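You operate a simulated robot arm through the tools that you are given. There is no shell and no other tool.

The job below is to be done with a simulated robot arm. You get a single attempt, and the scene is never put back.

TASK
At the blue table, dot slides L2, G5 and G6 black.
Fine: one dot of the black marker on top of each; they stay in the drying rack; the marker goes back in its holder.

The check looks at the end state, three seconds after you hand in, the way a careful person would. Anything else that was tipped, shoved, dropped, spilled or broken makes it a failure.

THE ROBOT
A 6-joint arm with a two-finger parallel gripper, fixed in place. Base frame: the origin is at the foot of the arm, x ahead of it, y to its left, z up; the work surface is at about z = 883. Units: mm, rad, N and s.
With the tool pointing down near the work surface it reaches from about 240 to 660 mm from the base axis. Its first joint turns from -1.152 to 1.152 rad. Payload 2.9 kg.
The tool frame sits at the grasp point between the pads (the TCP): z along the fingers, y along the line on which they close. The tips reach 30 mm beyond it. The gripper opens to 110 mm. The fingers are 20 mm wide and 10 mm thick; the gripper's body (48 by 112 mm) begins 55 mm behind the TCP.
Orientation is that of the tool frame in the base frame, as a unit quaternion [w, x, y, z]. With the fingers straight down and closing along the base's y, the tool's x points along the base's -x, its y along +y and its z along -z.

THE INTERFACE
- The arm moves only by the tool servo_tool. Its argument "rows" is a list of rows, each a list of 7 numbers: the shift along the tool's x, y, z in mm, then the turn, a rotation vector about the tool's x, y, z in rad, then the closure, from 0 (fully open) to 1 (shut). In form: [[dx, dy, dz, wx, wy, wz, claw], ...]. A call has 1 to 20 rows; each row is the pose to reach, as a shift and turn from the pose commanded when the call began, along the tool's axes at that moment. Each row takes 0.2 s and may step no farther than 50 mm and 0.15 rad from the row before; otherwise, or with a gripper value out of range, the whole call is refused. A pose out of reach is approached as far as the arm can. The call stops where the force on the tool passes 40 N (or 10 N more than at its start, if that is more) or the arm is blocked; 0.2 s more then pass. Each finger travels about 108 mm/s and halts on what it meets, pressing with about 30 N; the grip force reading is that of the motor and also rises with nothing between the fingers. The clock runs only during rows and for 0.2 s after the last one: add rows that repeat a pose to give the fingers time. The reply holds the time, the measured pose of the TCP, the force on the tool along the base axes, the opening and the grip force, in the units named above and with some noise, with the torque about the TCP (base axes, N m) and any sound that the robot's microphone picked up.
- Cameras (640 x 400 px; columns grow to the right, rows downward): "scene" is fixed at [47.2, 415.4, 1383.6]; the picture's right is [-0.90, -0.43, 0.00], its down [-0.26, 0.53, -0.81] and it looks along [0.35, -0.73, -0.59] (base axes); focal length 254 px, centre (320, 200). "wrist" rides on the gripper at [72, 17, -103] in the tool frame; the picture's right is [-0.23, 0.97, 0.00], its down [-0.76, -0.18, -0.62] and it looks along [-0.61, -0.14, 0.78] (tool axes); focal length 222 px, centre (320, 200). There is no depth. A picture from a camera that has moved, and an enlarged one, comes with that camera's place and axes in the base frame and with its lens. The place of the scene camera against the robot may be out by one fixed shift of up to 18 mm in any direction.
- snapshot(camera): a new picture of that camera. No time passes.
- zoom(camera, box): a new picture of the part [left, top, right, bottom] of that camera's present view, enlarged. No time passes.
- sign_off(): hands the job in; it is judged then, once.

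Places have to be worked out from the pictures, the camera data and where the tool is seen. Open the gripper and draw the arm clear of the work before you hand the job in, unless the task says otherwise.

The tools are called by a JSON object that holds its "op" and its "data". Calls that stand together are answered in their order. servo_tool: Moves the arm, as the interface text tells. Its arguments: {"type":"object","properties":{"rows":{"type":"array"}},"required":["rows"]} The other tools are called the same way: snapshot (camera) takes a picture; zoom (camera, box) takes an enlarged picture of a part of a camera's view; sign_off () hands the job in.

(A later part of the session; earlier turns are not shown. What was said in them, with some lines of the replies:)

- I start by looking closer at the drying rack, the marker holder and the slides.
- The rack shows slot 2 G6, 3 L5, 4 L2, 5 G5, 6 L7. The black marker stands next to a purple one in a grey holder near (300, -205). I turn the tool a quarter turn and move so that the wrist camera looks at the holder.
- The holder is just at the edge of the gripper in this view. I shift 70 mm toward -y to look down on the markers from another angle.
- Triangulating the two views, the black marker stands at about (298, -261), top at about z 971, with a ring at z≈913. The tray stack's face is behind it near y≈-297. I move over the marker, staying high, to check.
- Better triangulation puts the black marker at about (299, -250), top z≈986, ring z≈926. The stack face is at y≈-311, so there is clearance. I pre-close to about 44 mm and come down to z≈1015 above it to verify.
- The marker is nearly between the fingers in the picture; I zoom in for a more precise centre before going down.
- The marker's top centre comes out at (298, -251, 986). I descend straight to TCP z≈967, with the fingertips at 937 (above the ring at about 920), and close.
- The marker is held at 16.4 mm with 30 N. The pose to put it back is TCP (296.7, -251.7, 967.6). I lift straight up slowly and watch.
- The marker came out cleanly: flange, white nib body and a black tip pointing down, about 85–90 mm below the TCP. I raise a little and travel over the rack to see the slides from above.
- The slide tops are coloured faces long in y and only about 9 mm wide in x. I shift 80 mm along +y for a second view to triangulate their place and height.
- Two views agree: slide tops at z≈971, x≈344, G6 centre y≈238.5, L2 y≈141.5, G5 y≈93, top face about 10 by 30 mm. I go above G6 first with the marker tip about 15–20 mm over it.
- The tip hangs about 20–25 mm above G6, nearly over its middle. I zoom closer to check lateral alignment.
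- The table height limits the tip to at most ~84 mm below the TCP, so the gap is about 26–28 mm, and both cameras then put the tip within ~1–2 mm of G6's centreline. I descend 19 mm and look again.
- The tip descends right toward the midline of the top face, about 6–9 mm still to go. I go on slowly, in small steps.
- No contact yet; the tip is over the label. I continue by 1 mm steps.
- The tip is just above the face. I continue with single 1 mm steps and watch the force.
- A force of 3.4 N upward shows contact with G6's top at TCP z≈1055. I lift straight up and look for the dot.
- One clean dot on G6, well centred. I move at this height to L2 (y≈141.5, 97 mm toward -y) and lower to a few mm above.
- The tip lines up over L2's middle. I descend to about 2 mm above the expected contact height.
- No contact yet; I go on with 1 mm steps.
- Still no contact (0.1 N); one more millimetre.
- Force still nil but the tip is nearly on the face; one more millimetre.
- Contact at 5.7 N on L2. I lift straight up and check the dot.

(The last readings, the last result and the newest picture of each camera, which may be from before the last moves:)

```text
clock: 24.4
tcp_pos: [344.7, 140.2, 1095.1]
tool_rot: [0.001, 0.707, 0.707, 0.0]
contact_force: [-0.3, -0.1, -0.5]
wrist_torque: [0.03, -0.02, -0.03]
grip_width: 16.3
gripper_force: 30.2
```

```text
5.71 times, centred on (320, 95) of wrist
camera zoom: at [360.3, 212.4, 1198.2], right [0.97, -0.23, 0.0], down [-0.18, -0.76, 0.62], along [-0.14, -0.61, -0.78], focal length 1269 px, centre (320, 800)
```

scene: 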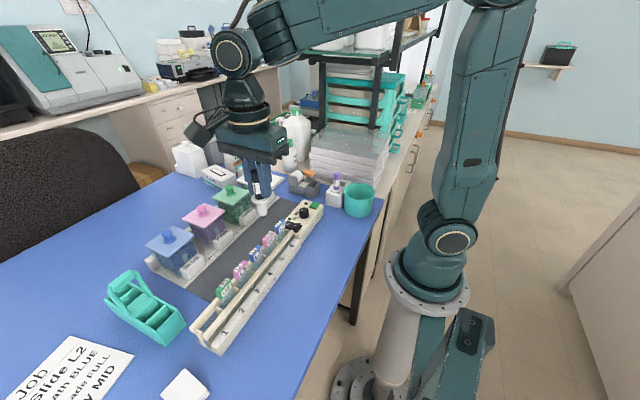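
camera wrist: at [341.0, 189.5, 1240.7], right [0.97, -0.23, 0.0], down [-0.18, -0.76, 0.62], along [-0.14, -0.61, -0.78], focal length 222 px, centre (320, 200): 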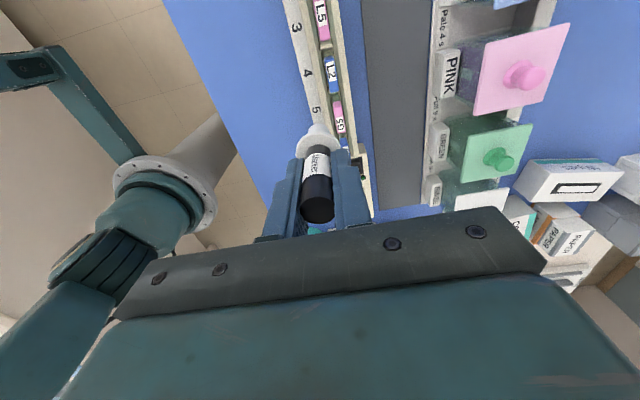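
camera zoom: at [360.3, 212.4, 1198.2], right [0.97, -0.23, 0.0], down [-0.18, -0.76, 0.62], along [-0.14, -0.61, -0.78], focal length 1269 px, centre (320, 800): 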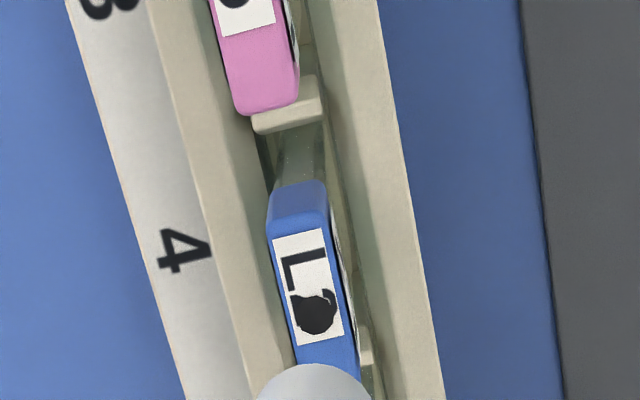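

L2 has its dot (merging visually with the printed "2"). Next is G5, 48.5 mm further toward -y.

{"op": "servo_tool", "data": {"rows": [[-16, 0, 0, 0, 0, 0, 1], [-32, 0, 0, 0, 0, 0, 1], [-48.5, 0, 0, 0, 0, 0, 1], [-48.5, 0, 0, 0, 0, 0, 1], [-48.5, 0, 10, 0, 0, 0, 1], [-48.5, 0, 20, 0, 0, 0, 1], [-48.5, 0, 30, 0, 0, 0, 1], [-48.5, 0, 30, 0, 0, 0, 1]]}}

{"op": "zoom", "data": {"camera": "scene", "box": [254, 210, 302, 255]}}

{"op": "zoom", "data": {"camera": "wrist", "box": [280, 80, 360, 130]}}

```text
clock: 26.2
tcp_pos: [344.9, 92.2, 1064.6]
tool_rot: [-0.001, 0.707, 0.707, 0.0]
contact_force: [-0.5, -0.4, -0.2]
wrist_torque: [0.02, 0.04, -0.01]
grip_width: 16.5
gripper_force: 30.1
```

```text
8.89 times, centred on (278, 232) of scene
camera zoom: at [47.2, 415.4, 1383.6], right [-0.9, -0.43, 0.0], down [-0.26, 0.53, -0.81], along [0.35, -0.73, -0.59], focal length 2258 px, centre (693, -89)
```

zoom: 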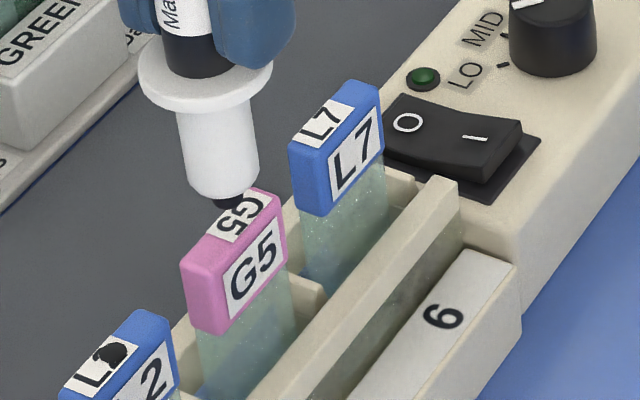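

```text
8.00 times, centred on (320, 105) of wrist
camera zoom: at [359.7, 163.5, 1167.6], right [0.97, -0.23, 0.0], down [-0.18, -0.76, 0.62], along [-0.14, -0.61, -0.78], focal length 1777 px, centre (320, 960)
```

zoom: 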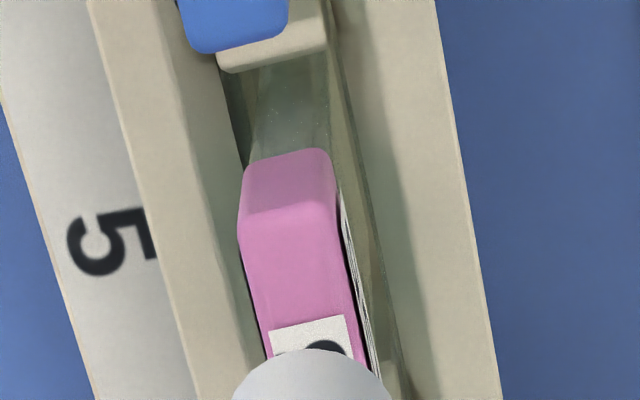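

Aligned over G5's centre. I descend to just above contact height.

{"op": "servo_tool", "data": {"rows": [[0, 0, 4, 0, 0, 0, 1], [0, 0, 7, 0, 0, 0, 1], [0, 0, 8.4, 0, 0, 0, 1]]}}

{"op": "zoom", "data": {"camera": "scene", "box": [262, 214, 294, 244]}}

```text
clock: 27.0
tcp_pos: [345.2, 91.5, 1054.9]
tool_rot: [0.0, 0.707, 0.707, 0.0]
contact_force: [1.1, -0.2, -0.1]
wrist_torque: [-0.02, 0.0, 0.05]
grip_width: 16.1
gripper_force: 30.2
```

```text
13.33 times, centred on (278, 229) of scene
camera zoom: at [47.2, 415.4, 1383.6], right [-0.9, -0.43, 0.0], down [-0.26, 0.53, -0.81], along [0.35, -0.73, -0.59], focal length 3386 px, centre (880, -187)
```

zoom: 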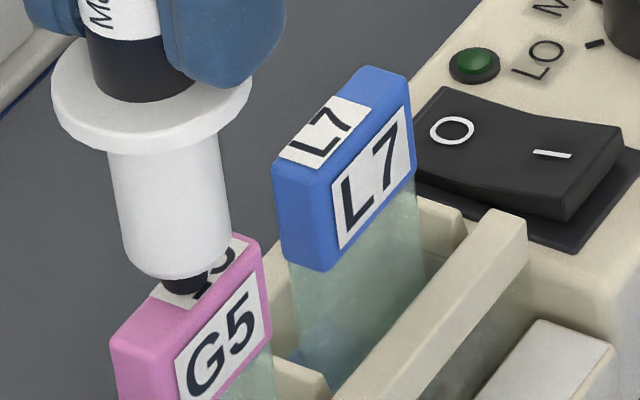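

No contact yet; one small step further.

{"op": "servo_tool", "data": {"rows": [[0, 0, 0.9, 0, 0, 0, 1]]}}

{"op": "zoom", "data": {"camera": "scene", "box": [262, 214, 294, 244]}}

```text
clock: 27.4
tcp_pos: [344.7, 92.2, 1055.5]
tool_rot: [0.001, 0.707, 0.707, 0.0]
contact_force: [0.3, -0.1, 3.1]
wrist_torque: [0.01, 0.02, -0.01]
grip_width: 16.2
gripper_force: 30.1
```

```text
13.33 times, centred on (278, 229) of scene
camera zoom: at [47.2, 415.4, 1383.6], right [-0.9, -0.43, 0.0], down [-0.26, 0.53, -0.81], along [0.35, -0.73, -0.59], focal length 3386 px, centre (880, -187)
```

zoom: 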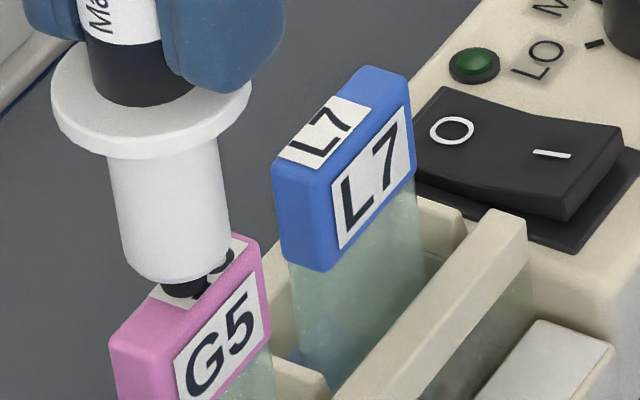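

Contact at 3.1 N on G5. I lift straight up and verify.

{"op": "servo_tool", "data": {"rows": [[0, 0, -5, 0, 0, 0, 1], [0, 0, -20, 0, 0, 0, 1], [0, 0, -45, 0, 0, 0, 1], [0, 0, -80, 0, 0, 0, 1], [0, 0, -80, 0, 0, 0, 1]]}}

{"op": "zoom", "data": {"camera": "scene", "box": [215, 205, 305, 295]}}

{"op": "zoom", "data": {"camera": "wrist", "box": [270, 20, 390, 120]}}

```text
clock: 28.6
tcp_pos: [342.5, 93.4, 1134.8]
tool_rot: [0.0, 0.707, 0.707, 0.0]
contact_force: [0.4, -0.2, -0.9]
wrist_torque: [-0.02, 0.02, 0.04]
grip_width: 16.2
gripper_force: 29.5
```

```text
4.44 times, centred on (260, 250) of scene
camera zoom: at [47.2, 415.4, 1383.6], right [-0.9, -0.43, 0.0], down [-0.26, 0.53, -0.81], along [0.35, -0.73, -0.59], focal length 1129 px, centre (587, -22)
```

zoom: 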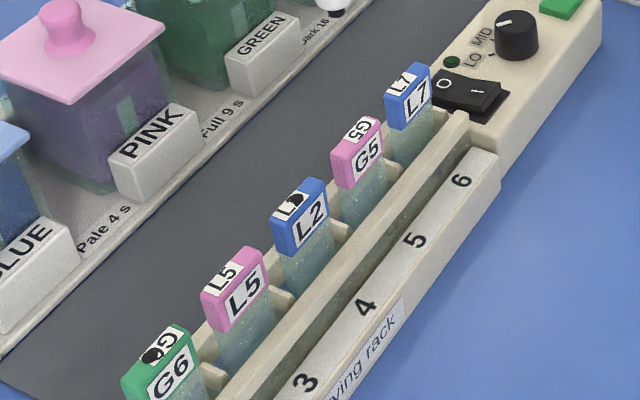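

```text
4.00 times, centred on (330, 70) of wrist
camera zoom: at [358.5, 164.3, 1238.5], right [0.97, -0.23, 0.0], down [-0.18, -0.76, 0.62], along [-0.14, -0.61, -0.78], focal length 888 px, centre (280, 720)
```

zoom: 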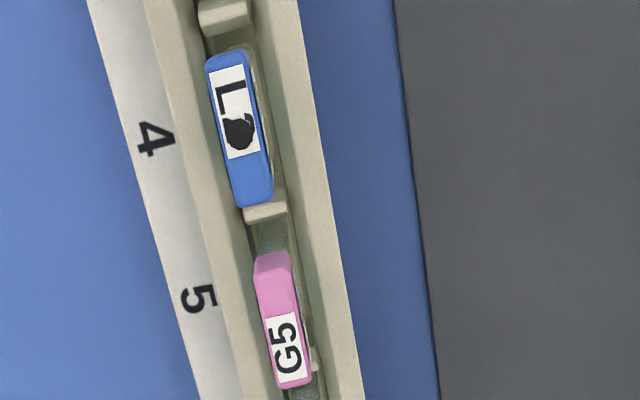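

I see no dot on G5 in either view; let me zoom closer to be sure before repeating.

{"op": "zoom", "data": {"camera": "scene", "box": [262, 214, 310, 250]}}

{"op": "zoom", "data": {"camera": "wrist", "box": [310, 70, 370, 120]}}

```text
11.11 times, centred on (286, 232) of scene
camera zoom: at [47.2, 415.4, 1383.6], right [-0.9, -0.43, 0.0], down [-0.26, 0.53, -0.81], along [0.35, -0.73, -0.59], focal length 2822 px, centre (698, -156)
```

zoom: 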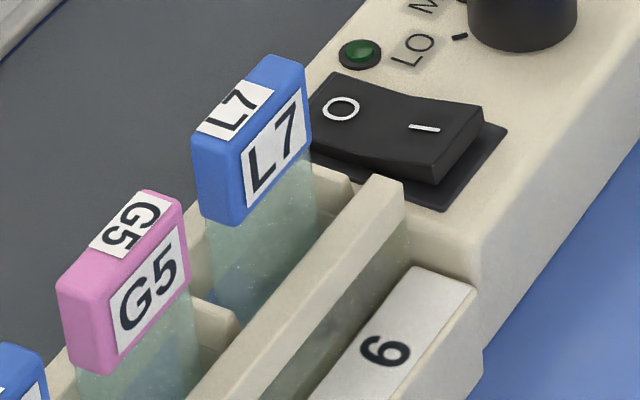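

```text
8.00 times, centred on (340, 95) of wrist
camera zoom: at [358.5, 164.3, 1238.5], right [0.97, -0.23, 0.0], down [-0.18, -0.76, 0.62], along [-0.14, -0.61, -0.78], focal length 1777 px, centre (160, 1040)
```

zoom: 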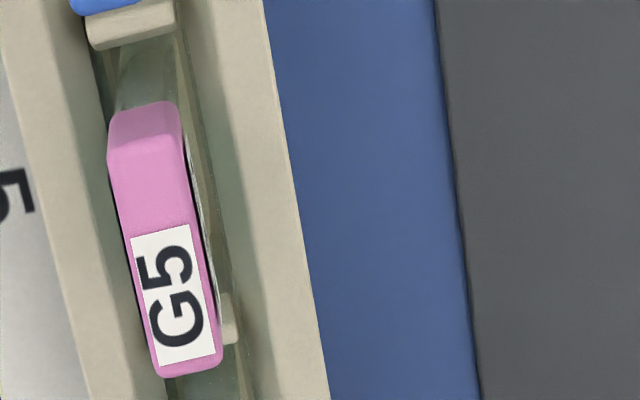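

No dot on G5: the touch was too light. I go down again at the same spot, stopping a few mm above to re-check alignment.

{"op": "servo_tool", "data": {"rows": [[0, 0, 25, 0, 0, 0, 1], [0, 0, 50, 0, 0, 0, 1], [0, 0, 65, 0, 0, 0, 1], [0, 0, 74, 0, 0, 0, 1], [0, 0, 74, 0, 0, 0, 1]]}}

{"op": "zoom", "data": {"camera": "scene", "box": [262, 214, 294, 244]}}

{"op": "zoom", "data": {"camera": "wrist", "box": [280, 80, 360, 130]}}

```text
clock: 29.8
tcp_pos: [343.7, 92.6, 1060.3]
tool_rot: [0.001, 0.707, 0.707, 0.0]
contact_force: [-0.4, 0.0, -0.4]
wrist_torque: [-0.01, 0.0, -0.02]
grip_width: 16.3
gripper_force: 30.2
```

```text
13.33 times, centred on (278, 229) of scene
camera zoom: at [47.2, 415.4, 1383.6], right [-0.9, -0.43, 0.0], down [-0.26, 0.53, -0.81], along [0.35, -0.73, -0.59], focal length 3386 px, centre (880, -187)
```

zoom: 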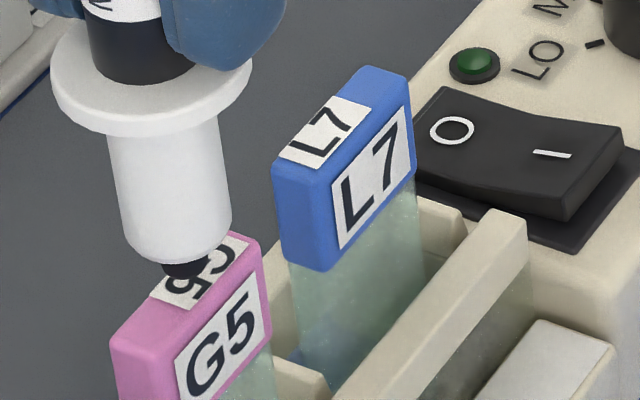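

```text
8.00 times, centred on (320, 105) of wrist
camera zoom: at [359.8, 163.6, 1163.4], right [0.97, -0.23, 0.0], down [-0.18, -0.76, 0.62], along [-0.14, -0.61, -0.78], focal length 1777 px, centre (320, 960)
```

zoom: 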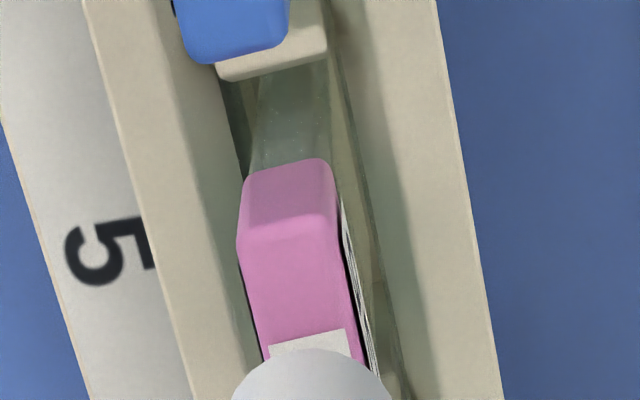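

Alignment is unchanged. I descend to 1054.1, about 0.7 mm further than before, watching the force.

{"op": "servo_tool", "data": {"rows": [[0, 0, 3, 0, 0, 0, 1], [0, 0, 5, 0, 0, 0, 1], [0, 0, 6, 0, 0, 0, 1], [0, 0, 6.7, 0, 0, 0, 1]]}}

```text
clock: 30.8
tcp_pos: [345.8, 93.5, 1054.4]
tool_rot: [0.002, 0.707, 0.708, 0.001]
contact_force: [-0.3, -1.5, 14.9]
wrist_torque: [-0.05, 0.02, -0.02]
grip_width: 16.8
gripper_force: 29.6
```

14.9 N — firm contact. I lift straight up and check.

{"op": "servo_tool", "data": {"rows": [[0, 0, -5, 0, 0, 0, 1], [0, 0, -20, 0, 0, 0, 1], [0, 0, -45, 0, 0, 0, 1], [0, 0, -80, 0, 0, 0, 1], [0, 0, -80, 0, 0, 0, 1]]}}

{"op": "zoom", "data": {"camera": "scene", "box": [215, 205, 305, 295]}}

{"op": "zoom", "data": {"camera": "wrist", "box": [310, 70, 370, 120]}}

{"op": "zoom", "data": {"camera": "wrist", "box": [220, 80, 420, 205]}}

```text
clock: 32.0
tcp_pos: [344.0, 95.1, 1135.6]
tool_rot: [0.0, 0.707, 0.707, 0.0]
contact_force: [-0.6, -0.6, -0.1]
wrist_torque: [-0.01, 0.01, 0.01]
grip_width: 16.4
gripper_force: 29.8
```

```text
4.44 times, centred on (260, 250) of scene
camera zoom: at [47.2, 415.4, 1383.6], right [-0.9, -0.43, 0.0], down [-0.26, 0.53, -0.81], along [0.35, -0.73, -0.59], focal length 1129 px, centre (587, -22)
```

zoom: 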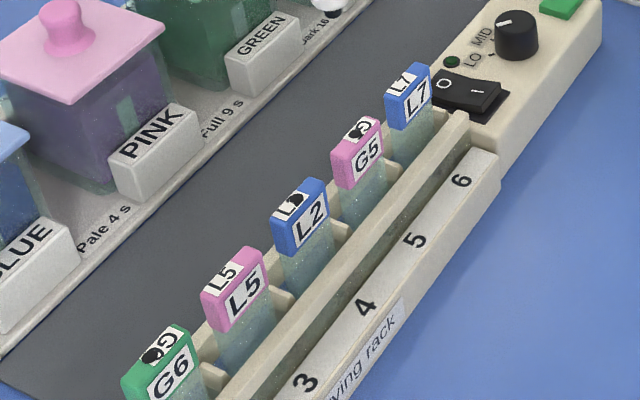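

```text
8.00 times, centred on (340, 95) of wrist
camera zoom: at [359.7, 165.5, 1238.6], right [0.97, -0.23, 0.0], down [-0.18, -0.76, 0.62], along [-0.14, -0.61, -0.78], focal length 1777 px, centre (160, 1040)
```

zoom: 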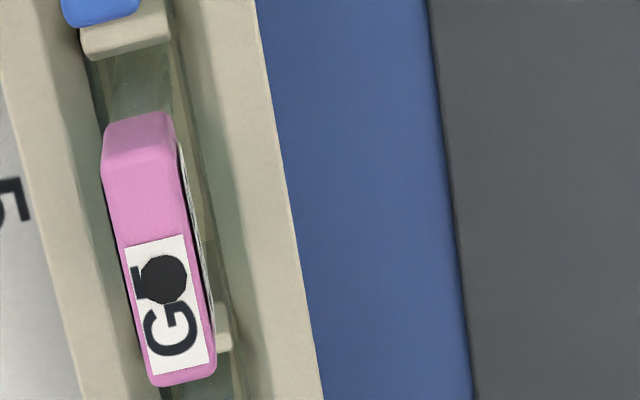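

```text
3.20 times, centred on (320, 142) of wrist
camera zoom: at [359.7, 165.5, 1238.6], right [0.97, -0.23, 0.0], down [-0.18, -0.76, 0.62], along [-0.14, -0.61, -0.78], focal length 711 px, centre (320, 384)
```

zoom: 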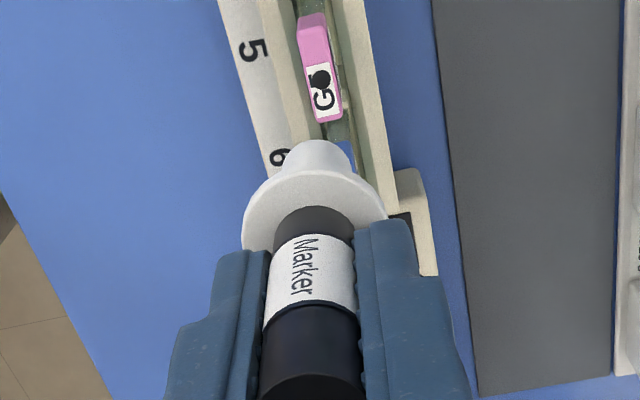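

All three dots are there, and the marker hasn't shifted in the grip. I travel back at height to exactly above the holder slot (undoing 344.1 / 47.1 mm) and lower until the tip is just above the holder.

{"op": "servo_tool", "data": {"rows": [[-30, -3, 0, 0, 0, 0, 1], [-60, -7, 0, 0, 0, 0, 1], [-90, -11, 0, 0, 0, 0, 1], [-120, -15, 0, 0, 0, 0, 1], [-150, -19, 0, 0, 0, 0, 1], [-180, -23, 0, 0, 0, 0, 1], [-210, -27, 0, 0, 0, 0, 1], [-240, -31, 0, 0, 0, 0, 1], [-270, -36, 0, 0, 0, 0, 1], [-300, -41, 0, 0, 0, 0, 1], [-330, -46, 0, 0, 0, 0, 1], [-344.1, -47.1, 0, 0, 0, 0, 1], [-344.1, -47.1, 0, 0, 0, 0, 1], [-344.1, -47.1, 25, 0, 0, 0, 1], [-344.1, -47.1, 50, 0, 0, 0, 1], [-344.1, -47.1, 75, 0, 0, 0, 1], [-344.1, -47.1, 100, 0, 0, 0, 1], [-344.1, -47.1, 110, 0, 0, 0, 1], [-344.1, -47.1, 110, 0, 0, 0, 1]]}}

{"op": "zoom", "data": {"camera": "wrist", "box": [220, 80, 420, 205]}}

{"op": "zoom", "data": {"camera": "scene", "box": [310, 140, 390, 215]}}

```text
clock: 36.0
tcp_pos: [298.1, -250.6, 1024.9]
tool_rot: [0.001, 0.707, 0.707, -0.001]
contact_force: [0.3, 0.3, -1.1]
wrist_torque: [-0.02, 0.02, -0.02]
grip_width: 16.2
gripper_force: 30.0
```

```text
3.20 times, centred on (320, 142) of wrist
camera zoom: at [313.3, -180.0, 1128.1], right [0.97, -0.23, 0.0], down [-0.18, -0.76, 0.62], along [-0.14, -0.61, -0.78], focal length 711 px, centre (320, 384)
```

zoom: 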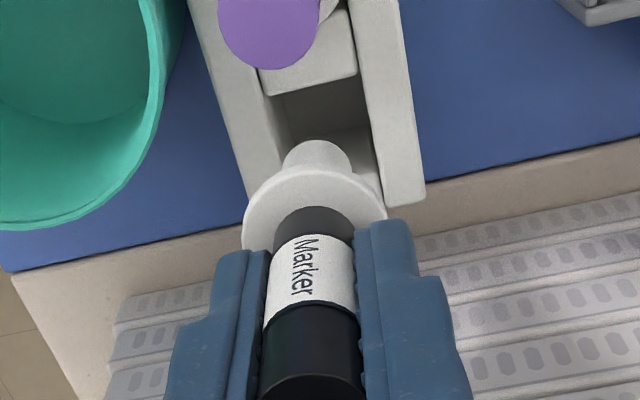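

```text
5.33 times, centred on (350, 178) of scene
camera zoom: at [47.2, 415.4, 1383.6], right [-0.9, -0.43, 0.0], down [-0.26, 0.53, -0.81], along [0.35, -0.73, -0.59], focal length 1354 px, centre (160, 320)
```

zoom: 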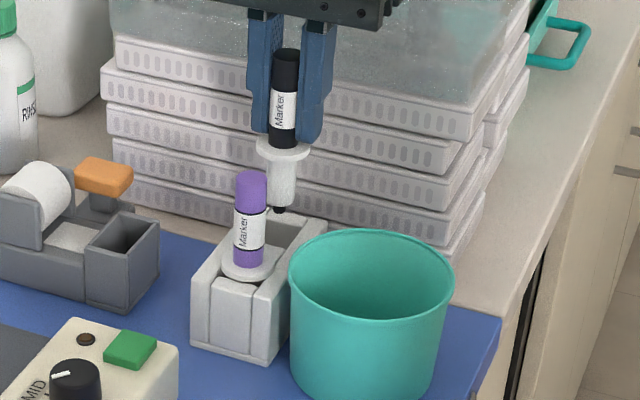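

Above the slot as at pick-up (298, -250.6). I lower gradually into the slot, first most of the way.

{"op": "servo_tool", "data": {"rows": [[0, 0, 8, 0, 0, 0, 1], [0, 0, 16, 0, 0, 0, 1], [0, 0, 24, 0, 0, 0, 1], [0, 0, 32, 0, 0, 0, 1], [0, 0, 40, 0, 0, 0, 1], [0, 0, 47, 0, 0, 0, 1], [0, 0, 47, 0, 0, 0, 1]]}}

{"op": "zoom", "data": {"camera": "wrist", "box": [220, 80, 420, 205]}}

{"op": "zoom", "data": {"camera": "scene", "box": [310, 140, 390, 215]}}

```text
clock: 37.6
tcp_pos: [297.2, -251.2, 977.4]
tool_rot: [0.0, 0.707, 0.708, 0.0]
contact_force: [0.9, -0.2, -0.7]
wrist_torque: [0.0, -0.01, 0.01]
grip_width: 16.2
gripper_force: 30.1
```

```text
3.20 times, centred on (320, 142) of wrist
camera zoom: at [313.4, -180.4, 1080.3], right [0.97, -0.23, 0.0], down [-0.18, -0.76, 0.62], along [-0.14, -0.61, -0.78], focal length 711 px, centre (320, 384)
```

zoom: 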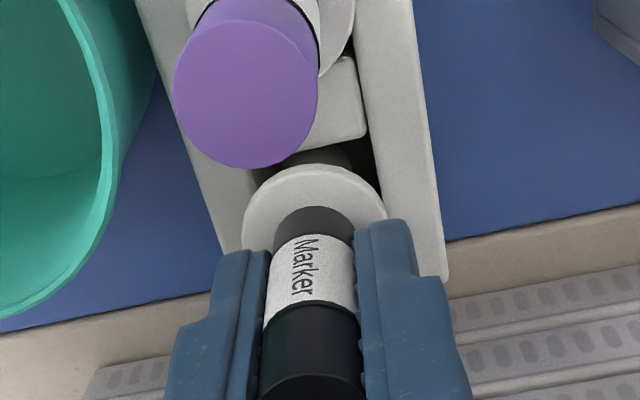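

```text
5.33 times, centred on (350, 178) of scene
camera zoom: at [47.2, 415.4, 1383.6], right [-0.9, -0.43, 0.0], down [-0.26, 0.53, -0.81], along [0.35, -0.73, -0.59], focal length 1354 px, centre (160, 320)
```

zoom: 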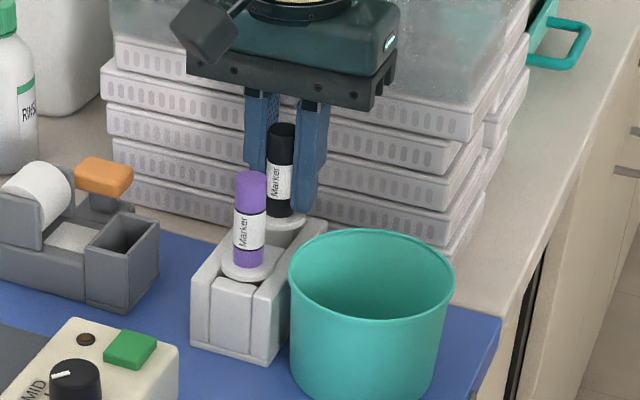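

It is going in freely; about 10 mm remain. I lower the rest in small steps.

{"op": "servo_tool", "data": {"rows": [[0, 0, 3, 0, 0, 0, 1], [0, 0, 6, 0, 0, 0, 1], [0, 0, 8, 0, 0, 0, 1], [0, 0, 9.3, 0, 0, 0, 1], [0, 0, 9.3, 0, 0, 0, 1]]}}

{"op": "zoom", "data": {"camera": "wrist", "box": [220, 80, 420, 205]}}

{"op": "zoom", "data": {"camera": "scene", "box": [310, 140, 390, 215]}}

```text
clock: 38.8
tcp_pos: [299.5, -251.3, 969.1]
tool_rot: [0.0, 0.707, 0.707, 0.001]
contact_force: [-0.6, 0.2, 0.0]
wrist_torque: [-0.02, -0.01, 0.01]
grip_width: 16.3
gripper_force: 29.4
```

```text
3.20 times, centred on (320, 142) of wrist
camera zoom: at [314.0, -180.4, 1071.1], right [0.97, -0.23, 0.0], down [-0.18, -0.76, 0.62], along [-0.14, -0.61, -0.78], focal length 711 px, centre (320, 384)
```

zoom: 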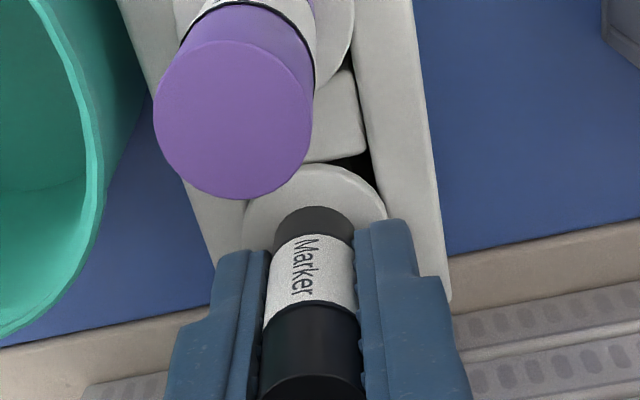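

```text
5.33 times, centred on (350, 178) of scene
camera zoom: at [47.2, 415.4, 1383.6], right [-0.9, -0.43, 0.0], down [-0.26, 0.53, -0.81], along [0.35, -0.73, -0.59], focal length 1354 px, centre (160, 320)
```

zoom: 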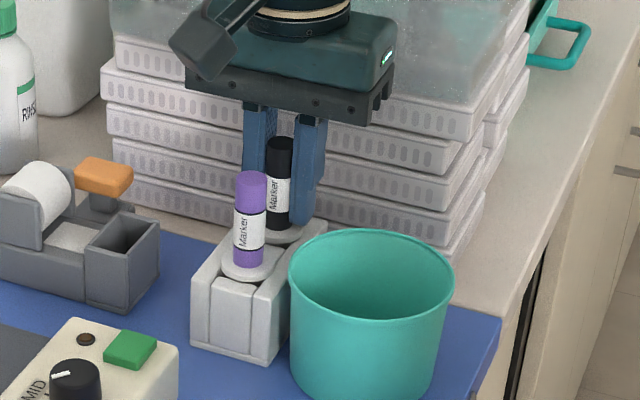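

The tool stands about 2–2.5 mm more to +x than at pick-up (299.5 vs 296.7; the purple marker appears shifted too). I shift back 2.2 mm and lower the last 1.5 mm, watching for force.

{"op": "servo_tool", "data": {"rows": [[0, -1.1, 0, 0, 0, 0, 1], [0, -2.2, 0, 0, 0, 0, 1], [0, -2.2, 0.7, 0, 0, 0, 1]]}}

{"op": "zoom", "data": {"camera": "wrist", "box": [220, 80, 420, 205]}}

```text
clock: 39.6
tcp_pos: [295.3, -250.4, 966.8]
tool_rot: [0.0, 0.707, 0.707, 0.0]
contact_force: [0.5, -0.1, 0.4]
wrist_torque: [-0.01, -0.01, -0.02]
grip_width: 16.3
gripper_force: 29.8
```

```text
3.20 times, centred on (320, 142) of wrist
camera zoom: at [311.2, -180.2, 1070.5], right [0.97, -0.23, 0.0], down [-0.18, -0.76, 0.62], along [-0.14, -0.61, -0.78], focal length 711 px, centre (320, 384)
```

zoom: 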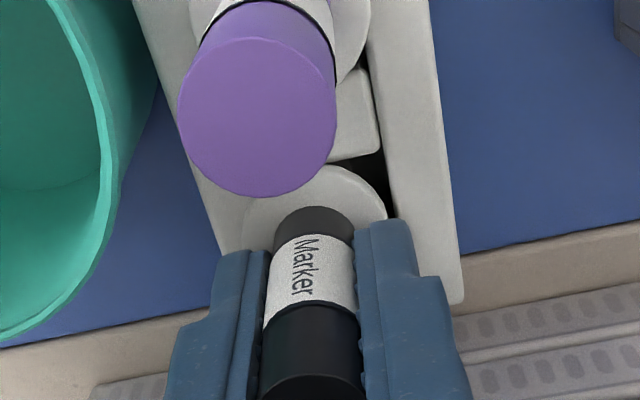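

The view now matches the pick-up picture. I lower half a millimetre and release, opening to the same 44 mm.

{"op": "servo_tool", "data": {"rows": [[0, 0, 0.5, 0, 0, 0, 1], [0, 0, 0.5, 0, 0, 0, 0.85], [0, 0, 0.5, 0, 0, 0, 0.75], [0, 0, 0.5, 0, 0, 0, 0.6], [0, 0, 0.5, 0, 0, 0, 0.6]]}}

{"op": "zoom", "data": {"camera": "wrist", "box": [220, 80, 420, 205]}}

{"op": "zoom", "data": {"camera": "scene", "box": [310, 140, 390, 215]}}

```text
clock: 40.8
tcp_pos: [296.5, -251.7, 967.8]
tool_rot: [0.0, 0.708, 0.707, 0.0]
contact_force: [0.1, 0.1, -0.1]
wrist_torque: [-0.01, 0.02, -0.01]
grip_width: 44.2
gripper_force: 0.0
```

```text
3.20 times, centred on (320, 142) of wrist
camera zoom: at [311.2, -180.3, 1070.3], right [0.97, -0.23, 0.0], down [-0.18, -0.76, 0.62], along [-0.14, -0.61, -0.78], focal length 711 px, centre (320, 384)
```

zoom: 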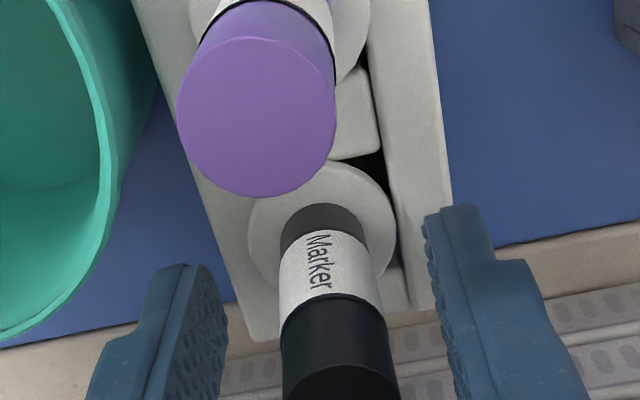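

```text
5.33 times, centred on (350, 178) of scene
camera zoom: at [47.2, 415.4, 1383.6], right [-0.9, -0.43, 0.0], down [-0.26, 0.53, -0.81], along [0.35, -0.73, -0.59], focal length 1354 px, centre (160, 320)
```

zoom: 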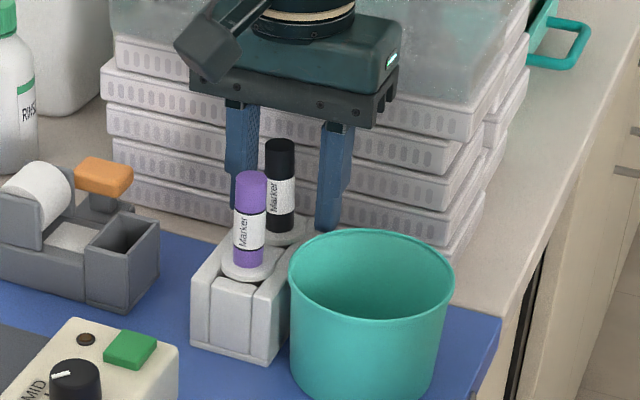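

The marker is standing seated in its holder, fingers clear on both sides. I rise straight up and then draw the arm back to a clear place.

{"op": "servo_tool", "data": {"rows": [[0, 0, -20, 0, 0, 0, 0.6], [0, 0, -45, 0, 0, 0, 0.6], [0, 0, -80, 0, 0, 0, 0.6], [0, 0, -120, 0, 0, 0, 0.6], [0, 0, -160, 0, 0, 0, 0.4], [30, 20, -190, 0, 0, 0, 0.2], [60, 45, -220, 0, 0, 0, 0], [90, 70, -240, 0, 0, 0, 0], [90, 70, -240, 0, 0, 0, 0]]}}

{"op": "snapshot", "data": {"camera": "scene"}}

{"op": "zoom", "data": {"camera": "scene", "box": [310, 140, 390, 215]}}

{"op": "zoom", "data": {"camera": "scene", "box": [215, 205, 305, 295]}}

{"op": "snapshot", "data": {"camera": "wrist"}}

```text
clock: 42.8
tcp_pos: [365.0, -158.9, 1207.8]
tool_rot: [0.0, 0.707, 0.707, 0.0]
contact_force: [0.6, -0.7, -0.6]
wrist_torque: [-0.01, -0.03, -0.01]
grip_width: 109.8
gripper_force: 0.1
```

```text
taken
```

scene: 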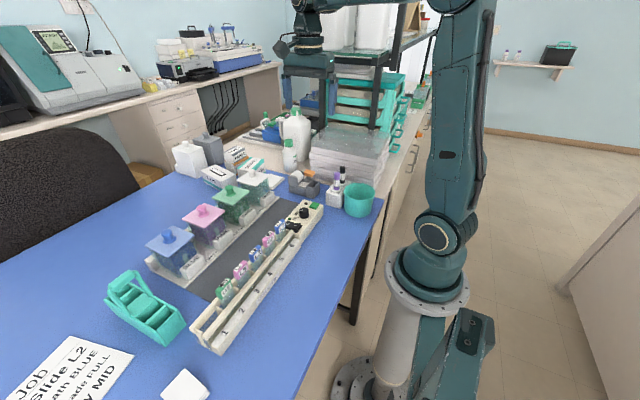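

```text
5.33 times, centred on (350, 178) of scene
camera zoom: at [47.2, 415.4, 1383.6], right [-0.9, -0.43, 0.0], down [-0.26, 0.53, -0.81], along [0.35, -0.73, -0.59], focal length 1354 px, centre (160, 320)
```

zoom: 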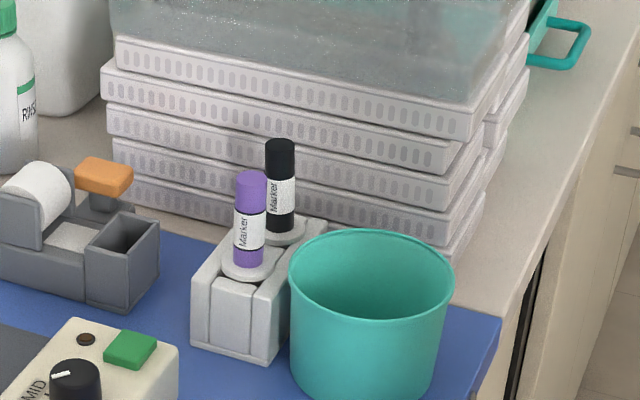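

```text
4.44 times, centred on (260, 250) of scene
camera zoom: at [47.2, 415.4, 1383.6], right [-0.9, -0.43, 0.0], down [-0.26, 0.53, -0.81], along [0.35, -0.73, -0.59], focal length 1129 px, centre (587, -22)
```

zoom: 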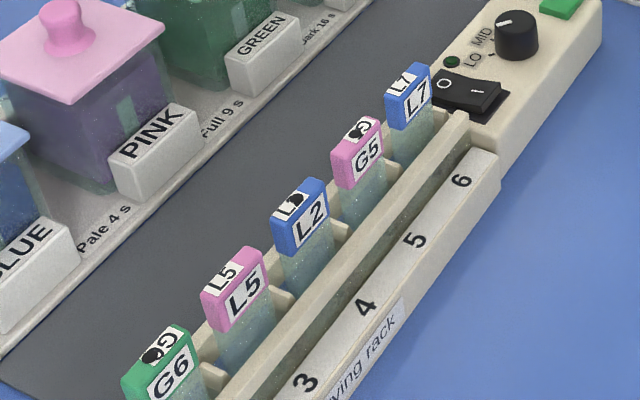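

```text
taken
camera wrist: at [380.5, -87.6, 1311.4], right [0.97, -0.23, 0.0], down [-0.18, -0.76, 0.62], along [-0.14, -0.61, -0.78], focal length 222 px, centre (320, 200)
```

wrist: 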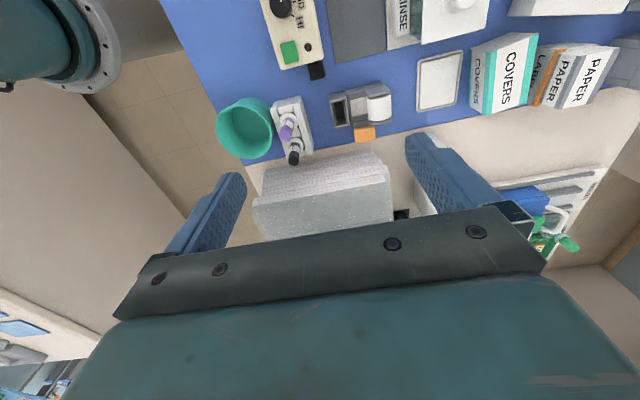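

The three dots are on L2, G5 and G6, and the slides are still in the rack. The black marker stands in its holder, nothing else has moved, and the gripper is open and clear, so I hand the job in.

{"op": "sign_off", "data": {}}

```text
The job is handed in.
```

I dotted slides L2, G5 and G6 in black, one dot on top of each, and handed the job in. I haven't seen the check's result.

- **Slides:** All three are still in the drying rack. The dots on L2 and G5 partly cover the printed characters on their top labels. The first touch on G5 was too light to leave a mark, so I touched it again and it now has one dot.
- **Marker:** It is back upright in its holder, within a couple of millimetres of where it stood.
- **Rest of the table:** Nothing else looked moved, tipped or spilled in the final pictures. The gripper is open and the arm is clear of the work.
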